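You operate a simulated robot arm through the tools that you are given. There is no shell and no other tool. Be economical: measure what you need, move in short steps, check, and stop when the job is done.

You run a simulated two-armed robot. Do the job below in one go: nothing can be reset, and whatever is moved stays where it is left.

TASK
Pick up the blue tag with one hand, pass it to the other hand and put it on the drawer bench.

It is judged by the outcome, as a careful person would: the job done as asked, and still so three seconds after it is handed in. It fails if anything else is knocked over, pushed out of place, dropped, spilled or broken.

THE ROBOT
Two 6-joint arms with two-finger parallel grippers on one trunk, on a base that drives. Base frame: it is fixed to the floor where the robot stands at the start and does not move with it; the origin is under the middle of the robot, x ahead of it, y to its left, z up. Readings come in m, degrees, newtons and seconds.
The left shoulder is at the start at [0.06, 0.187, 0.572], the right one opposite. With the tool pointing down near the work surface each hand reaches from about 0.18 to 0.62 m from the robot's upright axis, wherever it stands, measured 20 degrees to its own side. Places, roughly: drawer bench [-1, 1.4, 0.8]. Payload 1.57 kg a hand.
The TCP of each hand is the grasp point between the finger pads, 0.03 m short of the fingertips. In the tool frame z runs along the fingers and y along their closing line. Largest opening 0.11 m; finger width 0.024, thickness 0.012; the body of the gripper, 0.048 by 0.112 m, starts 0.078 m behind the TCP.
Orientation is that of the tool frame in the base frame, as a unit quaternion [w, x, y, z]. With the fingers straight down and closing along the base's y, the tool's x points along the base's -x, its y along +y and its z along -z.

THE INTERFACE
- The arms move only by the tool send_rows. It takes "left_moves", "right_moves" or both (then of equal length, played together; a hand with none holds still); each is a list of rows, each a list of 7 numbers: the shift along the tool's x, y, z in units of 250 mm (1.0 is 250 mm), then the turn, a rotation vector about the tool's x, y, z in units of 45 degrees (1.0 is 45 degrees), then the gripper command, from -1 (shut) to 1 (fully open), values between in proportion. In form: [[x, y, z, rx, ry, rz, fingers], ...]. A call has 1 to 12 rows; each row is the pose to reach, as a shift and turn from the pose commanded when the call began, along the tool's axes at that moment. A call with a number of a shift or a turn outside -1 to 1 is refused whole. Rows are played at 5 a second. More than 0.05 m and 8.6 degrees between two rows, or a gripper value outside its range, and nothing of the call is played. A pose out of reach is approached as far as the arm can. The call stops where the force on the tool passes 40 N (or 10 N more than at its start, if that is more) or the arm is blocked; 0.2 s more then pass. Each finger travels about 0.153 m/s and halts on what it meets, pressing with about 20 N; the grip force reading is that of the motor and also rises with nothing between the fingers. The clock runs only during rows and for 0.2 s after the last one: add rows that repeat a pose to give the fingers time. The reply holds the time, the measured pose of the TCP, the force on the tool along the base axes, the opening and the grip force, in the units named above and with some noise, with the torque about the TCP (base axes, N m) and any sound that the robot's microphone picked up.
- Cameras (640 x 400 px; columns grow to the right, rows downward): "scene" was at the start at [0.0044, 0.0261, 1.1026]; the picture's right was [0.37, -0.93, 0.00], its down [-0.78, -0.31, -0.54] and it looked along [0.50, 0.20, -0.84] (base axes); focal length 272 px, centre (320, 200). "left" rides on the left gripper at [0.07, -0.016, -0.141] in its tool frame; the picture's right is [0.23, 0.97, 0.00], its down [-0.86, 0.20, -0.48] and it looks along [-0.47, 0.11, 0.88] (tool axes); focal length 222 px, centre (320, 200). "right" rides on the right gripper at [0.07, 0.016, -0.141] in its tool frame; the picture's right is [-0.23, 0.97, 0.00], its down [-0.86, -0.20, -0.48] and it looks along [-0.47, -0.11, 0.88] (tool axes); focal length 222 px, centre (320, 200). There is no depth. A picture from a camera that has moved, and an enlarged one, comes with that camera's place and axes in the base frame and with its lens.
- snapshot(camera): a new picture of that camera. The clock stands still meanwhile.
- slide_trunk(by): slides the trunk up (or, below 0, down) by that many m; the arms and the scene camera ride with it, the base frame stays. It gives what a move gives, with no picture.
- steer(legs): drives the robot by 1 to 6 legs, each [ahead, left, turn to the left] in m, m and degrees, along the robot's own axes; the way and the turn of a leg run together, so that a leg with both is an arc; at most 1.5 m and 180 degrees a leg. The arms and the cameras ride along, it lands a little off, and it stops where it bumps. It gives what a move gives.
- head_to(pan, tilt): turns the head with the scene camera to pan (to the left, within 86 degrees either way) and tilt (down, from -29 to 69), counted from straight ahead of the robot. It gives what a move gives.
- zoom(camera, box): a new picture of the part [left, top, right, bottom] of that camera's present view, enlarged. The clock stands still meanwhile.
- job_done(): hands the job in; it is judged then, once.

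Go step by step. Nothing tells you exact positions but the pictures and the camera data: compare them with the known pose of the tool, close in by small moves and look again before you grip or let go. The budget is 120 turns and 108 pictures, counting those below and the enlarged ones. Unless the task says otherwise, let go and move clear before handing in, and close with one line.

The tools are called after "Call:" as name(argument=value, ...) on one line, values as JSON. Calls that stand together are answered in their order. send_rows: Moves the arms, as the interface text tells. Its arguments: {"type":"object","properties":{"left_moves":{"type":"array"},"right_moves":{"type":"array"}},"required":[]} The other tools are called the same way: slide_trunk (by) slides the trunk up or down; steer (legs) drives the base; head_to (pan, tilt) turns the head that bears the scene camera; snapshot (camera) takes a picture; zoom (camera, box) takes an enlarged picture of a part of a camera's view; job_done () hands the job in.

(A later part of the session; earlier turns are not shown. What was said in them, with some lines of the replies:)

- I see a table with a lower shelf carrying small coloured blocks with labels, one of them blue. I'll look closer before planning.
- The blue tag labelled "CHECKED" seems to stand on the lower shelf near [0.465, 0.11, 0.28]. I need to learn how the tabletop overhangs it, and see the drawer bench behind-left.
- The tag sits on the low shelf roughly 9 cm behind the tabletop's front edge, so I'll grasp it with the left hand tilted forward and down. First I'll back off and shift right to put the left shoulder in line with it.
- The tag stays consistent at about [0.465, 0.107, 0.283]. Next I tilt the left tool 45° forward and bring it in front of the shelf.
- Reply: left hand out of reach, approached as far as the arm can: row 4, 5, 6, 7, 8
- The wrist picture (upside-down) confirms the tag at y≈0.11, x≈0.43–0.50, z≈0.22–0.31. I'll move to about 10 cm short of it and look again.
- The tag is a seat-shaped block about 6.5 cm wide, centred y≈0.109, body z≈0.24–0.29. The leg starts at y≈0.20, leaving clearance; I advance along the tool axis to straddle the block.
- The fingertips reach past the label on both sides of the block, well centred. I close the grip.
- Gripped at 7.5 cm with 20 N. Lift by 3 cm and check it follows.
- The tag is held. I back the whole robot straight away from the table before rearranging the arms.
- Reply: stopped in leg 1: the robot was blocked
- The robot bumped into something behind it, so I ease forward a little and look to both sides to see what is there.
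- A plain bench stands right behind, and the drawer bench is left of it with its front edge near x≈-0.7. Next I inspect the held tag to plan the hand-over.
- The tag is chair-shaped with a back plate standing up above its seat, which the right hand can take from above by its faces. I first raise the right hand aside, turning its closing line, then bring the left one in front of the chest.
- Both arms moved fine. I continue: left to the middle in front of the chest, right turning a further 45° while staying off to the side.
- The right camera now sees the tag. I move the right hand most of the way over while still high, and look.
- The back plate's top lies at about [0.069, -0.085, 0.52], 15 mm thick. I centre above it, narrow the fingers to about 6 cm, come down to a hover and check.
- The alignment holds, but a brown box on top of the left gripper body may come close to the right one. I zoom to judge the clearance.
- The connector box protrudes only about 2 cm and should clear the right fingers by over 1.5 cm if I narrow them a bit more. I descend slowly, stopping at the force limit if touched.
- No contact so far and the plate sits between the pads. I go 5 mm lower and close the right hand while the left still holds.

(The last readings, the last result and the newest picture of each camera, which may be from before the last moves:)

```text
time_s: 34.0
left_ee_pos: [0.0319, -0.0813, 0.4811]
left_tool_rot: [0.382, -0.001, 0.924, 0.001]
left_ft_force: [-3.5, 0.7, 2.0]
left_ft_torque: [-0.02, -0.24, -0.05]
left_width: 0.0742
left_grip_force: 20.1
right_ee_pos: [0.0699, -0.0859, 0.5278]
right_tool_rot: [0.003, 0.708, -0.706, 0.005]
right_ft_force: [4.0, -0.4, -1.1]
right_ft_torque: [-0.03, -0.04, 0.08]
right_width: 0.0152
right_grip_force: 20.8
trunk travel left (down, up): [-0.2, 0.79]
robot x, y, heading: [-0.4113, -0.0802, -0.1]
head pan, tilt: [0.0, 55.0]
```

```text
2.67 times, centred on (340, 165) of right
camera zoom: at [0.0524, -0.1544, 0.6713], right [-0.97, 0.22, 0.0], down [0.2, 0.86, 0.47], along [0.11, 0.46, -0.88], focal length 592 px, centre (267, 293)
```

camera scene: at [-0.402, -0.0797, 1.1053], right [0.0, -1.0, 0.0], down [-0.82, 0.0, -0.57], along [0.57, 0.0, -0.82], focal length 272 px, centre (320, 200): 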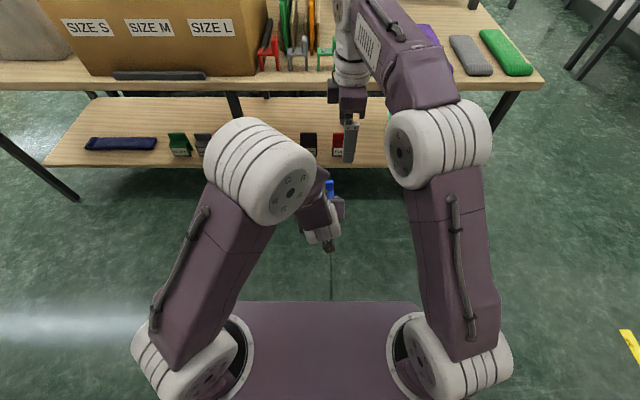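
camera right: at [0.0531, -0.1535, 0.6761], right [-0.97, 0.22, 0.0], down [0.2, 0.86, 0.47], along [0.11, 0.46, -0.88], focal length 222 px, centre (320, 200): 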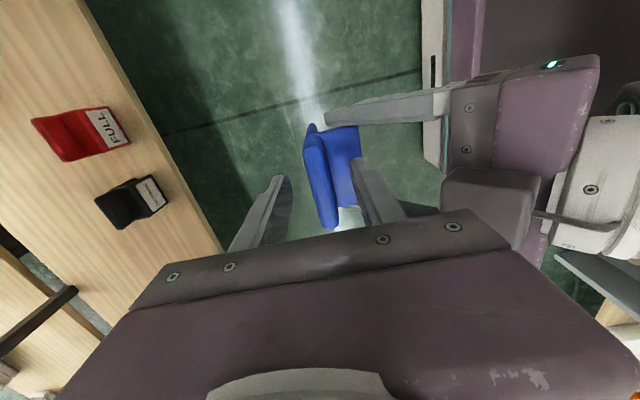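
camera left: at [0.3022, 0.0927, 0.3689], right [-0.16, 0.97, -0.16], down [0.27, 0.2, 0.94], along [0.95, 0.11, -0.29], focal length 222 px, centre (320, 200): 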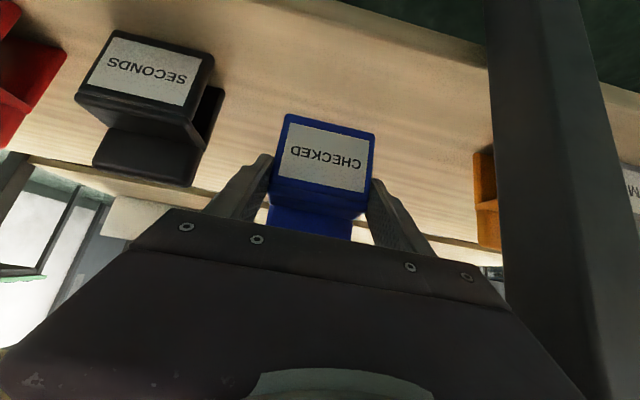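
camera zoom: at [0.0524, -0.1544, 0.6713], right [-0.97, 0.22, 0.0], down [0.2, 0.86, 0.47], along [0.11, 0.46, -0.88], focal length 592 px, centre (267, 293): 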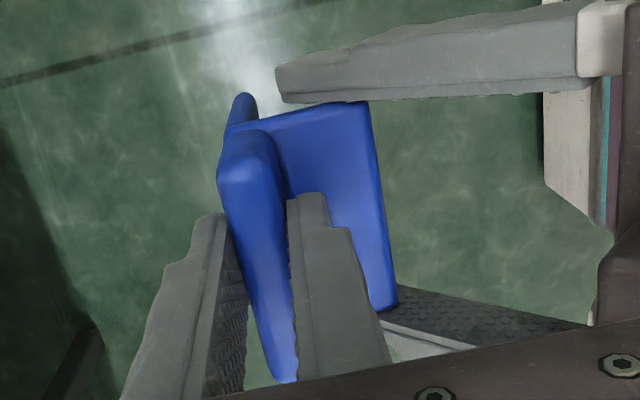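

The right hand holds the plate at 15 mm with 20 N. Now I open the left fingers and check before pulling back.

Call:
send_rows(left_moves=[[0, 0, 0, 0, 0, 0, -0.2], [0, 0, 0, 0, 0, 0, 0.4], [0, 0, 0, 0, 0, 0, 1], [0, 0, 0, 0, 0, 0, 1]])

Call:
send_rows(left_moves=[[0.05, 0, -0.05, 0, 0, 0, 1], [0.1, 0, -0.1, 0, 0, 0, 1], [0.15, 0, -0.15, 0, 0, 0, 1], [0.2, 0, -0.2, 0, 0, 0, 1], [0.24, 0, -0.24, 0, 0, 0, 1]])

Call:
snapshot(camera="right")

Call:
snapshot(camera="scene")

```text
time_s: 35.0
left_ee_pos: [0.0317, -0.0805, 0.4809]
left_tool_rot: [0.382, -0.001, 0.924, 0.0]
left_ft_force: [0.1, 0.1, -0.6]
left_ft_torque: [-0.04, -0.01, -0.04]
left_width: 0.11
left_grip_force: 0.1
right_ee_pos: [0.0681, -0.0868, 0.5277]
right_tool_rot: [0.004, 0.708, -0.707, 0.005]
right_ft_force: [0.5, -0.3, 0.0]
right_ft_torque: [-0.04, 0.0, -0.01]
right_width: 0.0151
right_grip_force: 20.1
trunk travel left (down, up): [-0.2, 0.79]
robot x, y, heading: [-0.4125, -0.0794, -0.0]
head pan, tilt: [0.0, 55.0]
```

```text
time_s: 36.2
left_ee_pos: [-0.054, -0.0808, 0.483]
left_tool_rot: [0.383, -0.001, 0.924, 0.001]
left_ft_force: [-0.8, 0.1, 0.7]
left_ft_torque: [-0.02, 0.01, -0.01]
left_width: 0.11
left_grip_force: 0.0
right_ee_pos: [0.0697, -0.0866, 0.5275]
right_tool_rot: [0.003, 0.708, -0.707, 0.005]
right_ft_force: [0.6, -0.7, 0.5]
right_ft_torque: [0.01, -0.03, 0.05]
right_width: 0.0153
right_grip_force: 19.7
trunk travel left (down, up): [-0.2, 0.79]
robot x, y, heading: [-0.4166, -0.0795, -0.1]
head pan, tilt: [0.0, 55.0]
```

```text
71 pictures are left
camera right: at [0.0523, -0.1544, 0.6713], right [-0.97, 0.22, 0.0], down [0.2, 0.86, 0.47], along [0.11, 0.46, -0.88], focal length 222 px, centre (320, 200)
```

right: 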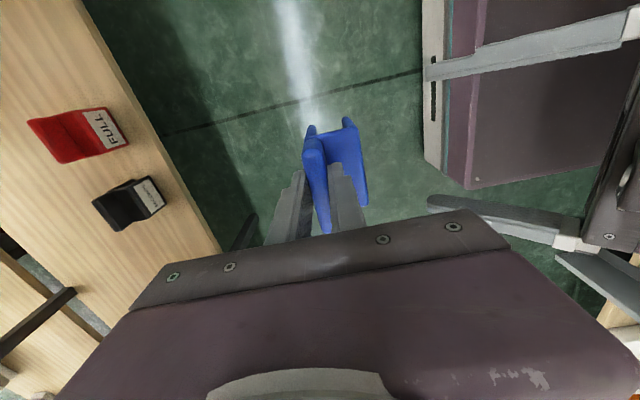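

```text
70 pictures are left
camera scene: at [-0.4021, -0.0797, 1.1053], right [0.0, -1.0, 0.0], down [-0.82, 0.0, -0.57], along [0.57, 0.0, -0.82], focal length 272 px, centre (320, 200)
```

scene: 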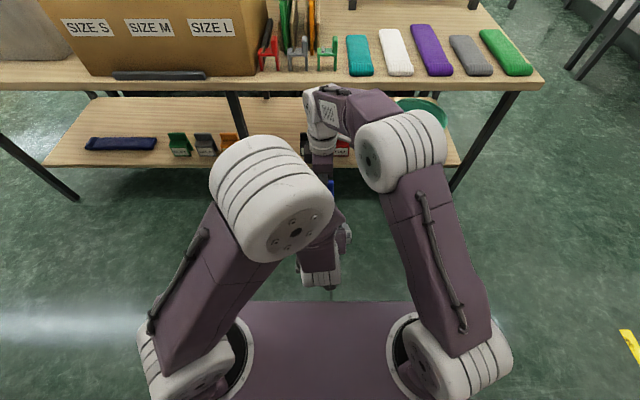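

The tag has been passed: the right hand holds it alone. I move the left hand off to its own side and point it down again.

Call:
send_rows(left_moves=[[-0.03, 0.12, -0.012, 0, 0, 0, 1], [-0.06, 0.24, -0.024, 0, 0.1, 0, 1], [-0.09, 0.36, -0.036, 0, 0.27, 0, 1], [-0.12, 0.48, -0.05, 0, 0.45, 0, 1], [-0.15, 0.6, -0.065, 0, 0.63, 0, 1], [-0.18, 0.7, -0.075, 0, 0.82, 0, 1], [-0.2, 0.8, -0.085, 0, 1, 0, 1]])

Call:
head_to(pan=86, tilt=30)

Call:
snapshot(camera="scene")

```text
time_s: 37.8
left_ee_pos: [-0.0503, 0.1139, 0.4918]
left_tool_rot: [0.092, -0.002, 0.995, 0.039]
left_ft_force: [-0.5, 0.5, 0.2]
left_ft_torque: [0.0, -0.01, 0.0]
left_width: 0.1099
left_grip_force: 0.0
left hand out of reach, approached as far as the arm can: row 1, 2, 3, 4, 5, 6, 7
right_ee_pos: [0.0686, -0.0876, 0.5282]
right_tool_rot: [0.004, 0.708, -0.706, 0.004]
right_ft_force: [-0.1, 0.4, 0.5]
right_ft_torque: [0.0, -0.04, -0.02]
right_width: 0.0151
right_grip_force: 20.6
trunk travel left (down, up): [-0.2, 0.79]
robot x, y, heading: [-0.4098, -0.0762, 0.2]
head pan, tilt: [0.0, 55.0]
```

```text
time_s: 39.4
left_ee_pos: [-0.05, 0.1137, 0.4895]
left_tool_rot: [0.092, -0.001, 0.995, 0.04]
left_ft_force: [0.0, 0.8, -0.2]
left_ft_torque: [0.01, 0.03, -0.03]
left_width: 0.1099
left_grip_force: 0.1
right_ee_pos: [0.0689, -0.087, 0.5283]
right_tool_rot: [0.004, 0.708, -0.706, 0.005]
right_ft_force: [-0.7, -0.7, -0.3]
right_ft_torque: [0.04, 0.01, -0.01]
right_width: 0.0153
right_grip_force: 20.0
trunk travel left (down, up): [-0.2, 0.79]
robot x, y, heading: [-0.4141, -0.0782, -0.2]
head pan, tilt: [85.9, 30.0]
```

```text
69 pictures are left
camera scene: at [-0.4678, 0.0104, 1.1413], right [1.0, -0.07, 0.0], down [-0.04, -0.5, -0.87], along [0.06, 0.86, -0.5], focal length 272 px, centre (320, 200)
```

scene: 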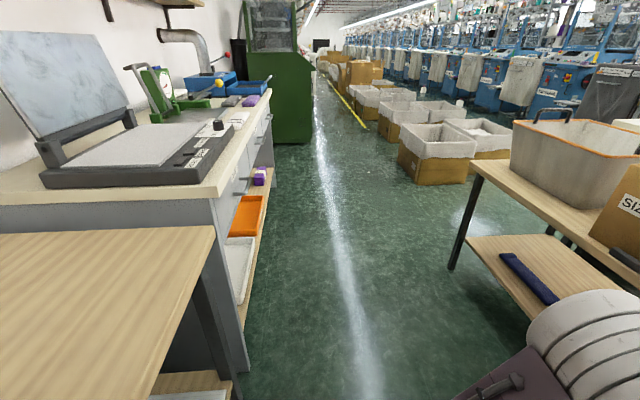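

Corridor is free; the press lies at the near end of the drawer bench and papers, scale and socks beyond. I raise the trunk so the tag clears the bench, then drive left along the corridor.

Call:
slide_trunk(by=0.5)

Call:
steer(legs=[[0.13, 0, 0], [0, 1.4, 0]])

Call:
snapshot(camera="scene")

Call:
zoom(camera="right", box=[240, 90, 440, 240])

```text
refused: 0.5 is not a number from -0.4 to 0.4
```

```text
time_s: 47.2
left_ee_pos: [0.089, 1.5136, 0.4903]
left_tool_rot: [0.092, 0.006, 0.995, 0.038]
left_ft_force: [0.4, -0.4, -0.3]
left_ft_torque: [0.02, 0.01, -0.04]
left_width: 0.1101
left_grip_force: 0.0
right_ee_pos: [0.2061, 1.31, 0.5284]
right_tool_rot: [-0.004, -0.703, 0.711, -0.005]
right_ft_force: [-0.6, 0.3, -1.2]
right_ft_torque: [0.01, -0.03, -0.01]
right_width: 0.015
right_grip_force: 20.7
trunk travel left (down, up): [-0.2, 0.79]
robot x, y, heading: [-0.2747, 1.3249, -0.7]
head pan, tilt: [85.9, 30.0]
```

```text
68 pictures are left
camera scene: at [-0.3302, 1.4158, 1.1413], right [1.0, -0.08, 0.0], down [-0.04, -0.5, -0.87], along [0.07, 0.86, -0.5], focal length 272 px, centre (320, 200)
```

scene: 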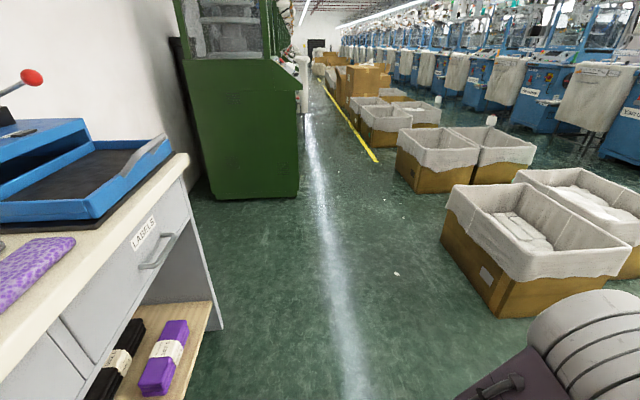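

```text
2.67 times, centred on (340, 165) of right
camera zoom: at [0.1875, 1.2433, 0.6713], right [-0.97, 0.24, 0.0], down [0.21, 0.86, 0.47], along [0.12, 0.45, -0.88], focal length 592 px, centre (267, 293)
```

zoom: 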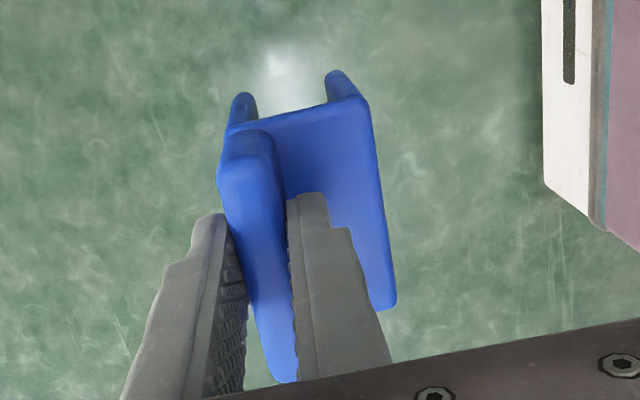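

The trunk move was refused for size but the drive went through safely. I raise the trunk in two steps, then turn to face the bench.

Call:
slide_trunk(by=0.4)

Call:
slide_trunk(by=0.1)

Call:
head_to(pan=86, tilt=45)

Call:
steer(legs=[[0.05, 0, 0], [0, 0, 90]])

Call:
snapshot(camera="scene")

```text
time_s: 51.1
left_ee_pos: [0.0896, 1.5135, 0.8907]
left_tool_rot: [0.091, 0.005, 0.995, 0.039]
left_ft_force: [1.0, 0.3, 0.2]
left_ft_torque: [-0.01, -0.02, 0.02]
left_width: 0.1099
left_grip_force: 0.1
right_ee_pos: [0.2051, 1.3109, 0.9271]
right_tool_rot: [-0.004, -0.703, 0.711, -0.005]
right_ft_force: [-0.8, 0.6, -0.7]
right_ft_torque: [0.0, 0.05, -0.01]
right_width: 0.0151
right_grip_force: 20.2
trunk travel left (down, up): [-0.6, 0.39]
robot x, y, heading: [-0.2787, 1.3238, -1.0]
head pan, tilt: [85.9, 30.0]
```

```text
time_s: 52.4
left_ee_pos: [0.0899, 1.5125, 0.99]
left_tool_rot: [0.092, 0.006, 0.995, 0.038]
left_ft_force: [0.3, 0.7, 0.1]
left_ft_torque: [-0.03, 0.02, 0.0]
left_width: 0.1102
left_grip_force: 0.1
right_ee_pos: [0.2052, 1.3104, 1.0282]
right_tool_rot: [-0.004, -0.703, 0.711, -0.005]
right_ft_force: [0.1, -0.1, -1.0]
right_ft_torque: [0.01, -0.01, 0.0]
right_width: 0.0153
right_grip_force: 19.9
trunk travel left (down, up): [-0.7, 0.29]
robot x, y, heading: [-0.2797, 1.3263, -0.9]
head pan, tilt: [85.9, 30.0]
```

```text
time_s: 53.2
left_ee_pos: [0.0886, 1.5126, 0.9904]
left_tool_rot: [0.092, 0.007, 0.995, 0.037]
left_ft_force: [0.5, -0.2, -0.2]
left_ft_torque: [-0.02, 0.03, -0.04]
left_width: 0.1099
left_grip_force: 0.1
right_ee_pos: [0.2066, 1.3109, 1.028]
right_tool_rot: [-0.004, -0.703, 0.711, -0.005]
right_ft_force: [0.0, -0.4, -0.7]
right_ft_torque: [-0.01, 0.0, 0.0]
right_width: 0.015
right_grip_force: 20.1
trunk travel left (down, up): [-0.7, 0.29]
robot x, y, heading: [-0.2758, 1.3222, -0.9]
head pan, tilt: [85.9, 45.0]
```

```text
time_s: 57.9
left_ee_pos: [-0.4105, 1.6932, 0.9912]
left_tool_rot: [0.039, -0.693, 0.714, 0.092]
left_ft_force: [-0.6, -0.1, -0.7]
left_ft_torque: [0.02, 0.01, 0.03]
left_width: 0.1102
left_grip_force: 0.0
right_ee_pos: [-0.2052, 1.8062, 1.0286]
right_tool_rot: [-0.001, 1.0, -0.014, 0.006]
right_ft_force: [0.3, 0.4, -0.1]
right_ft_torque: [0.02, 0.03, 0.01]
right_width: 0.0152
right_grip_force: 20.2
trunk travel left (down, up): [-0.7, 0.29]
robot x, y, heading: [-0.2288, 1.3242, 88.3]
head pan, tilt: [85.9, 45.0]
```

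```text
66 pictures are left
camera scene: at [-0.3105, 1.2725, 1.6187], right [0.1, 0.99, 0.0], down [0.7, -0.07, -0.71], along [-0.7, 0.07, -0.71], focal length 272 px, centre (320, 200)
```

scene: 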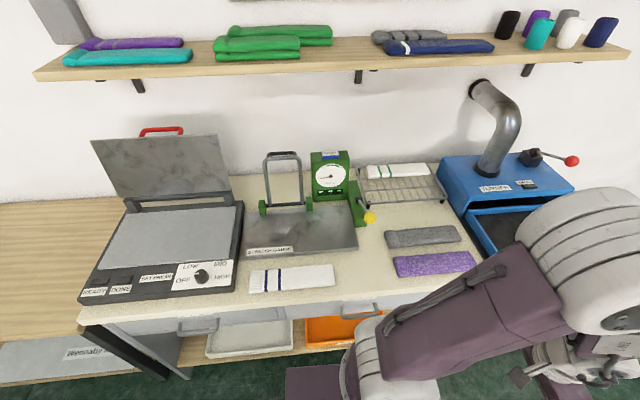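

I see a clear gap on the bench front between the white pair and the purple/grey pairs, around [-0.77, 1.475]. I turn to face the bench and line up with it.

Call:
steer(legs=[[0, 0, 91.7], [0, -0.15, 0]])

Call:
head_to(pan=0, tilt=55)

Call:
snapshot(camera="scene")

Call:
snapshot(camera="right")

```text
time_s: 63.2
left_ee_pos: [-0.5905, 1.2702, 0.9897]
left_tool_rot: [0.04, 0.995, 0.011, -0.091]
left_ft_force: [0.5, -0.2, -0.6]
left_ft_torque: [0.01, 0.01, -0.03]
left_width: 0.1099
left_grip_force: 0.1
right_ee_pos: [-0.7143, 1.4693, 1.0276]
right_tool_rot: [-0.005, 0.699, 0.715, 0.004]
right_ft_force: [0.8, 0.3, -0.5]
right_ft_torque: [0.01, 0.01, 0.01]
right_width: 0.015
right_grip_force: 19.7
trunk travel left (down, up): [-0.7, 0.29]
robot x, y, heading: [-0.2295, 1.4746, -178.8]
head pan, tilt: [85.9, 45.0]
```

```text
time_s: 64.8
left_ee_pos: [-0.5902, 1.2713, 0.9907]
left_tool_rot: [0.04, 0.995, 0.011, -0.091]
left_ft_force: [0.5, 0.3, -0.7]
left_ft_torque: [-0.03, 0.0, 0.03]
left_width: 0.1101
left_grip_force: 0.0
right_ee_pos: [-0.7126, 1.4696, 1.0285]
right_tool_rot: [-0.004, 0.699, 0.715, 0.004]
right_ft_force: [0.1, -0.1, -1.5]
right_ft_torque: [0.03, -0.04, 0.0]
right_width: 0.015
right_grip_force: 19.6
trunk travel left (down, up): [-0.7, 0.29]
robot x, y, heading: [-0.2266, 1.4736, -178.6]
head pan, tilt: [0.0, 55.0]
```

```text
65 pictures are left
camera scene: at [-0.2432, 1.4726, 1.6053], right [-0.02, 1.0, 0.0], down [0.82, 0.02, -0.57], along [-0.57, -0.01, -0.82], focal length 272 px, centre (320, 200)
```

scene: 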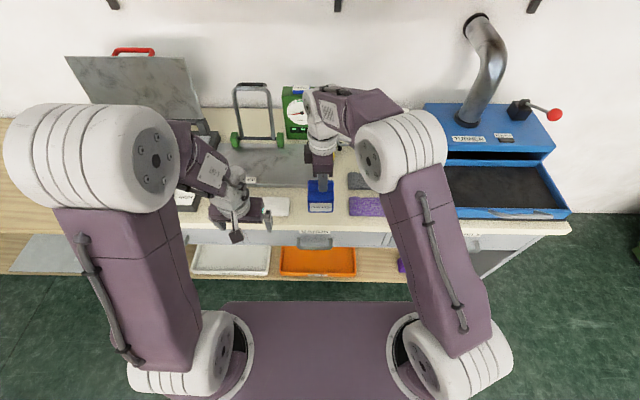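

```text
64 pictures are left
camera right: at [-0.6995, 1.5391, 1.1713], right [0.98, -0.21, 0.0], down [-0.18, -0.86, 0.47], along [-0.1, -0.46, -0.88], focal length 222 px, centre (320, 200)
```

right: 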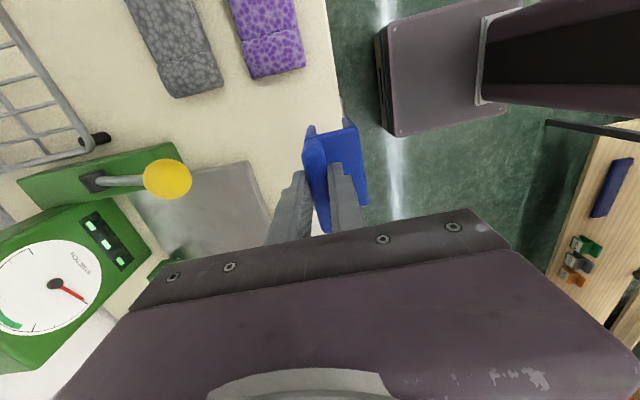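

The tag hangs just over the bench front in line with the gap. I drive ahead about 8 cm and lower the right hand part way, then look.

Call:
steer(legs=[[0.08, 0, 0]])

Call:
send_rows(right_moves=[[0, 0, 0.1, 0, 0, 0, -1], [0, 0, 0.2, 0, 0, 0, -1], [0, 0, 0.3, 0, 0, 0, -1], [0, 0, 0.38, 0, 0, 0, -1], [0, 0, 0.38, 0, 0, 0, -1]])

Call:
snapshot(camera="right")

Call:
zoom(camera="scene", box=[220, 100, 460, 250])

```text
time_s: 65.8
left_ee_pos: [-0.6694, 1.2707, 0.9914]
left_tool_rot: [0.04, 0.995, 0.011, -0.091]
left_ft_force: [-0.1, 0.1, -0.1]
left_ft_torque: [0.0, -0.01, 0.0]
left_width: 0.1101
left_grip_force: 0.0
right_ee_pos: [-0.7925, 1.4686, 1.0282]
right_tool_rot: [-0.004, 0.699, 0.715, 0.002]
right_ft_force: [-0.7, -0.6, -0.9]
right_ft_torque: [0.04, 0.03, -0.01]
right_width: 0.0148
right_grip_force: 19.6
trunk travel left (down, up): [-0.7, 0.29]
robot x, y, heading: [-0.3146, 1.4716, -179.0]
head pan, tilt: [0.0, 55.0]
```

```text
time_s: 67.0
left_ee_pos: [-0.6686, 1.2701, 0.9914]
left_tool_rot: [0.04, 0.995, 0.01, -0.092]
left_ft_force: [-0.2, -0.5, -0.4]
left_ft_torque: [0.01, -0.03, 0.02]
left_width: 0.1098
left_grip_force: 0.1
right_ee_pos: [-0.7948, 1.4693, 0.9384]
right_tool_rot: [-0.007, 0.7, 0.714, -0.003]
right_ft_force: [6.3, 1.3, 25.7]
right_ft_torque: [0.3, -0.95, 0.0]
right_width: 0.0158
right_grip_force: 19.9
trunk travel left (down, up): [-0.7, 0.29]
robot x, y, heading: [-0.3093, 1.4687, -178.9]
head pan, tilt: [0.0, 55.0]
stopped in row 5 (right hand): the force on the tool passed its limit at 44 N (the readings are from after the stop); the commanded pose is now the measured one
```

```text
63 pictures are left
camera right: at [-0.7788, 1.5383, 1.0814], right [0.98, -0.21, -0.01], down [-0.18, -0.86, 0.48], along [-0.11, -0.46, -0.88], focal length 222 px, centre (320, 200)
```

right: 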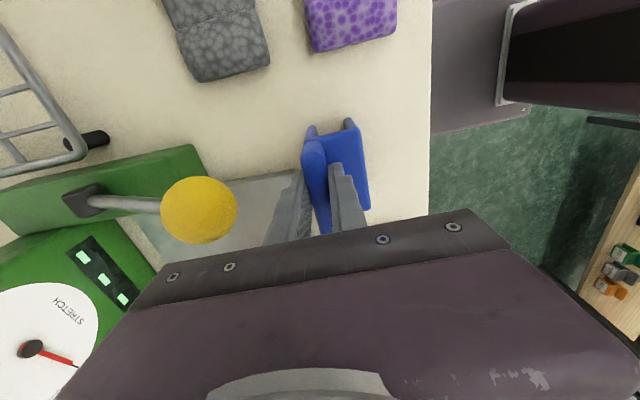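

```text
2.67 times, centred on (340, 175) of scene
camera zoom: at [-0.3191, 1.4714, 1.6054], right [-0.02, 1.0, 0.0], down [0.82, 0.02, -0.58], along [-0.58, -0.01, -0.82], focal length 727 px, centre (267, 267)
```

zoom: 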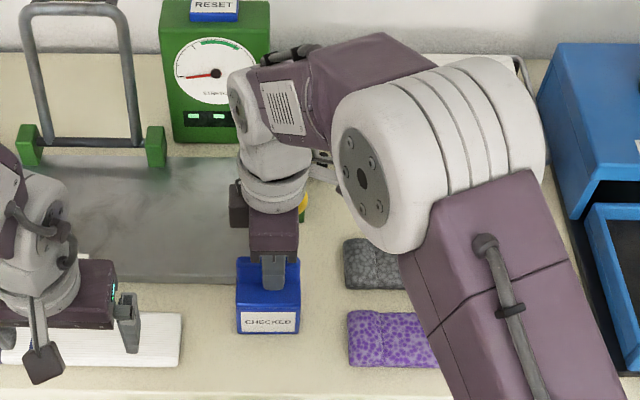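

Contact with the bench came at z≈0.845 (higher than the rough 0.8), clear of the metal plate by ~2–3 cm. I ease up a little to relieve the pressing force and check it.

Call:
send_rows(right_moves=[[0, 0, -0.008, 0, 0, 0, -1], [0, 0, -0.008, 0, 0, 0, -1]])

Call:
zoom(camera="right", box=[240, 90, 440, 240])

```text
time_s: 67.7
left_ee_pos: [-0.6678, 1.2692, 0.9921]
left_tool_rot: [0.039, 0.995, 0.012, -0.092]
left_ft_force: [0.1, -0.5, 0.2]
left_ft_torque: [0.01, -0.03, -0.02]
left_width: 0.1101
left_grip_force: 0.0
right_ee_pos: [-0.7947, 1.4677, 0.9395]
right_tool_rot: [-0.007, 0.7, 0.714, -0.002]
right_ft_force: [2.7, -0.2, 17.3]
right_ft_torque: [-0.2, -0.71, 0.0]
right_width: 0.0156
right_grip_force: 19.6
trunk travel left (down, up): [-0.7, 0.29]
robot x, y, heading: [-0.3125, 1.4703, -178.8]
head pan, tilt: [0.0, 55.0]
```

```text
2.67 times, centred on (340, 165) of right
camera zoom: at [-0.7789, 1.5381, 1.0815], right [0.98, -0.21, -0.01], down [-0.17, -0.86, 0.47], along [-0.11, -0.46, -0.88], focal length 592 px, centre (267, 293)
```

zoom: 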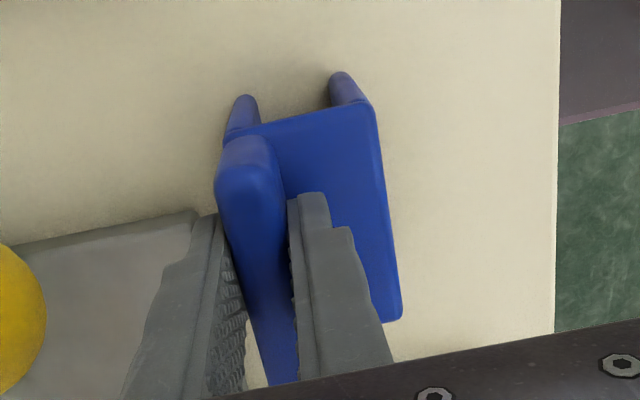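

Still 17 N of pressing; I rise another 2 mm, then open the fingers only to about 4 cm (the yellow scale knob is a few cm behind).

Call:
send_rows(right_moves=[[0, 0, -0.008, 0, 0, 0, -1], [0, 0, -0.01, 0, 0, 0, -1], [0, 0, -0.01, 0, 0, 0, -1]])

```text
time_s: 68.5
left_ee_pos: [-0.6693, 1.2695, 0.9896]
left_tool_rot: [0.04, 0.995, 0.011, -0.091]
left_ft_force: [0.8, -0.8, -0.3]
left_ft_torque: [-0.01, 0.01, -0.01]
left_width: 0.11
left_grip_force: 0.0
right_ee_pos: [-0.7973, 1.469, 0.9401]
right_tool_rot: [-0.006, 0.699, 0.715, 0.001]
right_ft_force: [0.7, 0.0, -0.5]
right_ft_torque: [-0.01, 0.01, 0.0]
right_width: 0.0154
right_grip_force: 19.8
trunk travel left (down, up): [-0.7, 0.29]
robot x, y, heading: [-0.3072, 1.4716, -178.6]
head pan, tilt: [0.0, 55.0]
```

The load is now zero, with the tag right at the surface. I open the fingers gently.

Call:
send_rows(right_moves=[[0, 0, 0.002, 0, 0, 0, -0.6], [0, 0, 0.002, 0, 0, 0, -0.4], [0, 0, 0.002, 0, 0, 0, -0.27], [0, 0, 0.002, 0, 0, 0, -0.27]])

Call:
zoom(camera="right", box=[200, 60, 440, 240])

```text
time_s: 69.5
left_ee_pos: [-0.6699, 1.2709, 0.9914]
left_tool_rot: [0.04, 0.995, 0.011, -0.091]
left_ft_force: [0.4, -0.1, 0.5]
left_ft_torque: [0.01, 0.0, 0.01]
left_width: 0.11
left_grip_force: 0.0
right_ee_pos: [-0.7946, 1.4687, 0.9402]
right_tool_rot: [-0.006, 0.699, 0.715, 0.0]
right_ft_force: [-0.5, 0.1, -1.3]
right_ft_torque: [-0.02, 0.0, 0.0]
right_width: 0.0405
right_grip_force: 0.0
trunk travel left (down, up): [-0.7, 0.29]
robot x, y, heading: [-0.3096, 1.4668, -178.6]
head pan, tilt: [0.0, 55.0]
```

```text
2.22 times, centred on (320, 150) of right
camera zoom: at [-0.7805, 1.5385, 1.0827], right [0.98, -0.21, -0.01], down [-0.18, -0.86, 0.47], along [-0.11, -0.46, -0.88], focal length 494 px, centre (320, 311)
```

zoom: 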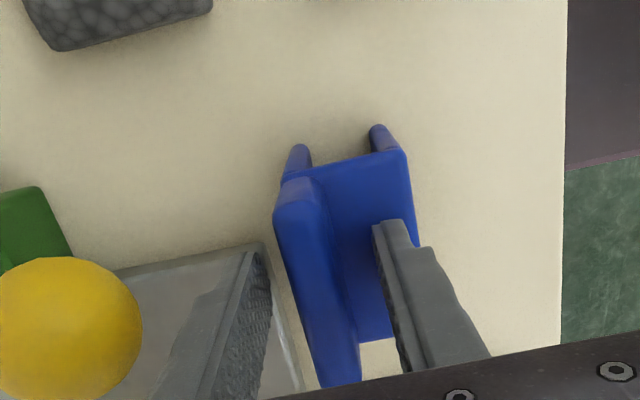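

The tag stands on the bench, free of the fingers. I lift the right hand straight up.

Call:
send_rows(right_moves=[[0, 0, -0.06, 0, 0, 0, -0.27], [0, 0, -0.14, 0, 0, 0, -0.27], [0, 0, -0.26, 0, 0, 0, -0.27], [0, 0, -0.4, 0, 0, 0, -0.27], [0, 0, -0.5, 0, 0, 0, -0.27], [0, 0, -0.5, 0, 0, 0, -0.27]])

Call:
steer(legs=[[-0.2, 0, 0]])

Call:
snapshot(camera="scene")

Call:
zoom(camera="scene", box=[230, 80, 430, 205])

```text
time_s: 70.8
left_ee_pos: [-0.6699, 1.2686, 0.9907]
left_tool_rot: [0.04, 0.995, 0.011, -0.09]
left_ft_force: [0.3, 0.8, -0.7]
left_ft_torque: [0.0, -0.01, -0.01]
left_width: 0.1101
left_grip_force: 0.0
right_ee_pos: [-0.7939, 1.4673, 1.0651]
right_tool_rot: [-0.006, 0.699, 0.715, 0.0]
right_ft_force: [-0.4, -0.4, 1.2]
right_ft_torque: [-0.02, 0.0, -0.03]
right_width: 0.04
right_grip_force: 0.0
trunk travel left (down, up): [-0.7, 0.29]
robot x, y, heading: [-0.3068, 1.4729, -178.8]
head pan, tilt: [0.0, 55.0]
```

```text
time_s: 72.5
left_ee_pos: [-0.4666, 1.2741, 0.9912]
left_tool_rot: [0.04, 0.995, 0.011, -0.09]
left_ft_force: [0.0, 0.4, 0.5]
left_ft_torque: [-0.02, 0.01, 0.01]
left_width: 0.1101
left_grip_force: 0.1
right_ee_pos: [-0.5911, 1.4715, 1.0633]
right_tool_rot: [-0.006, 0.699, 0.715, 0.0]
right_ft_force: [-0.2, -0.3, -0.7]
right_ft_torque: [-0.02, 0.03, 0.01]
right_width: 0.04
right_grip_force: 0.2
trunk travel left (down, up): [-0.7, 0.29]
robot x, y, heading: [-0.1088, 1.4778, -178.9]
head pan, tilt: [0.0, 55.0]
```

```text
59 pictures are left
camera scene: at [-0.1199, 1.4757, 1.6052], right [-0.02, 1.0, 0.0], down [0.82, 0.02, -0.57], along [-0.57, -0.01, -0.82], focal length 272 px, centre (320, 200)
```

scene: 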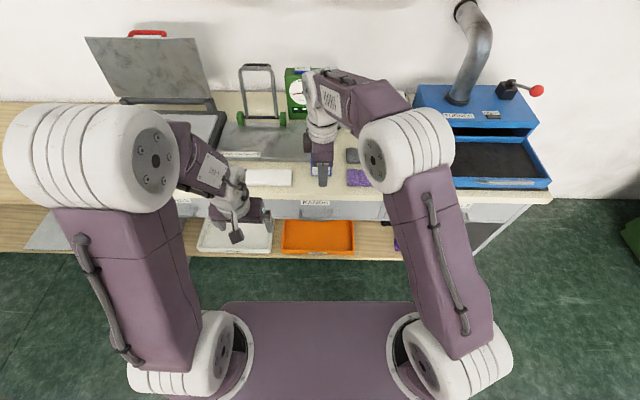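

```text
3.20 times, centred on (330, 142) of scene
camera zoom: at [-0.1199, 1.4757, 1.6052], right [-0.02, 1.0, 0.0], down [0.82, 0.02, -0.57], along [-0.57, -0.01, -0.82], focal length 872 px, centre (288, 384)
```

zoom: 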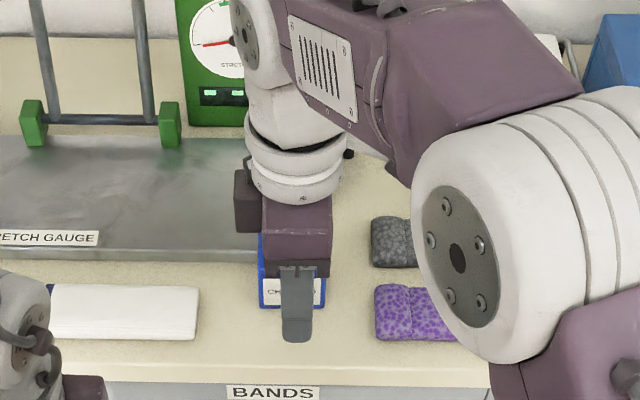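

The tag stands upright, label forward, on the drawer bench between the socks. Both hands are empty and clear, so I hand in.

Call:
job_done()

```text
The job is handed in.
```

The blue "CHECKED" tag is standing upright on the drawer bench. The left hand picked it up, the right hand took it over and set it down. While backing away from the table, the robot bumped the plain bench behind it; I saw nothing knocked over in later pictures, but I didn't check that bench closely.
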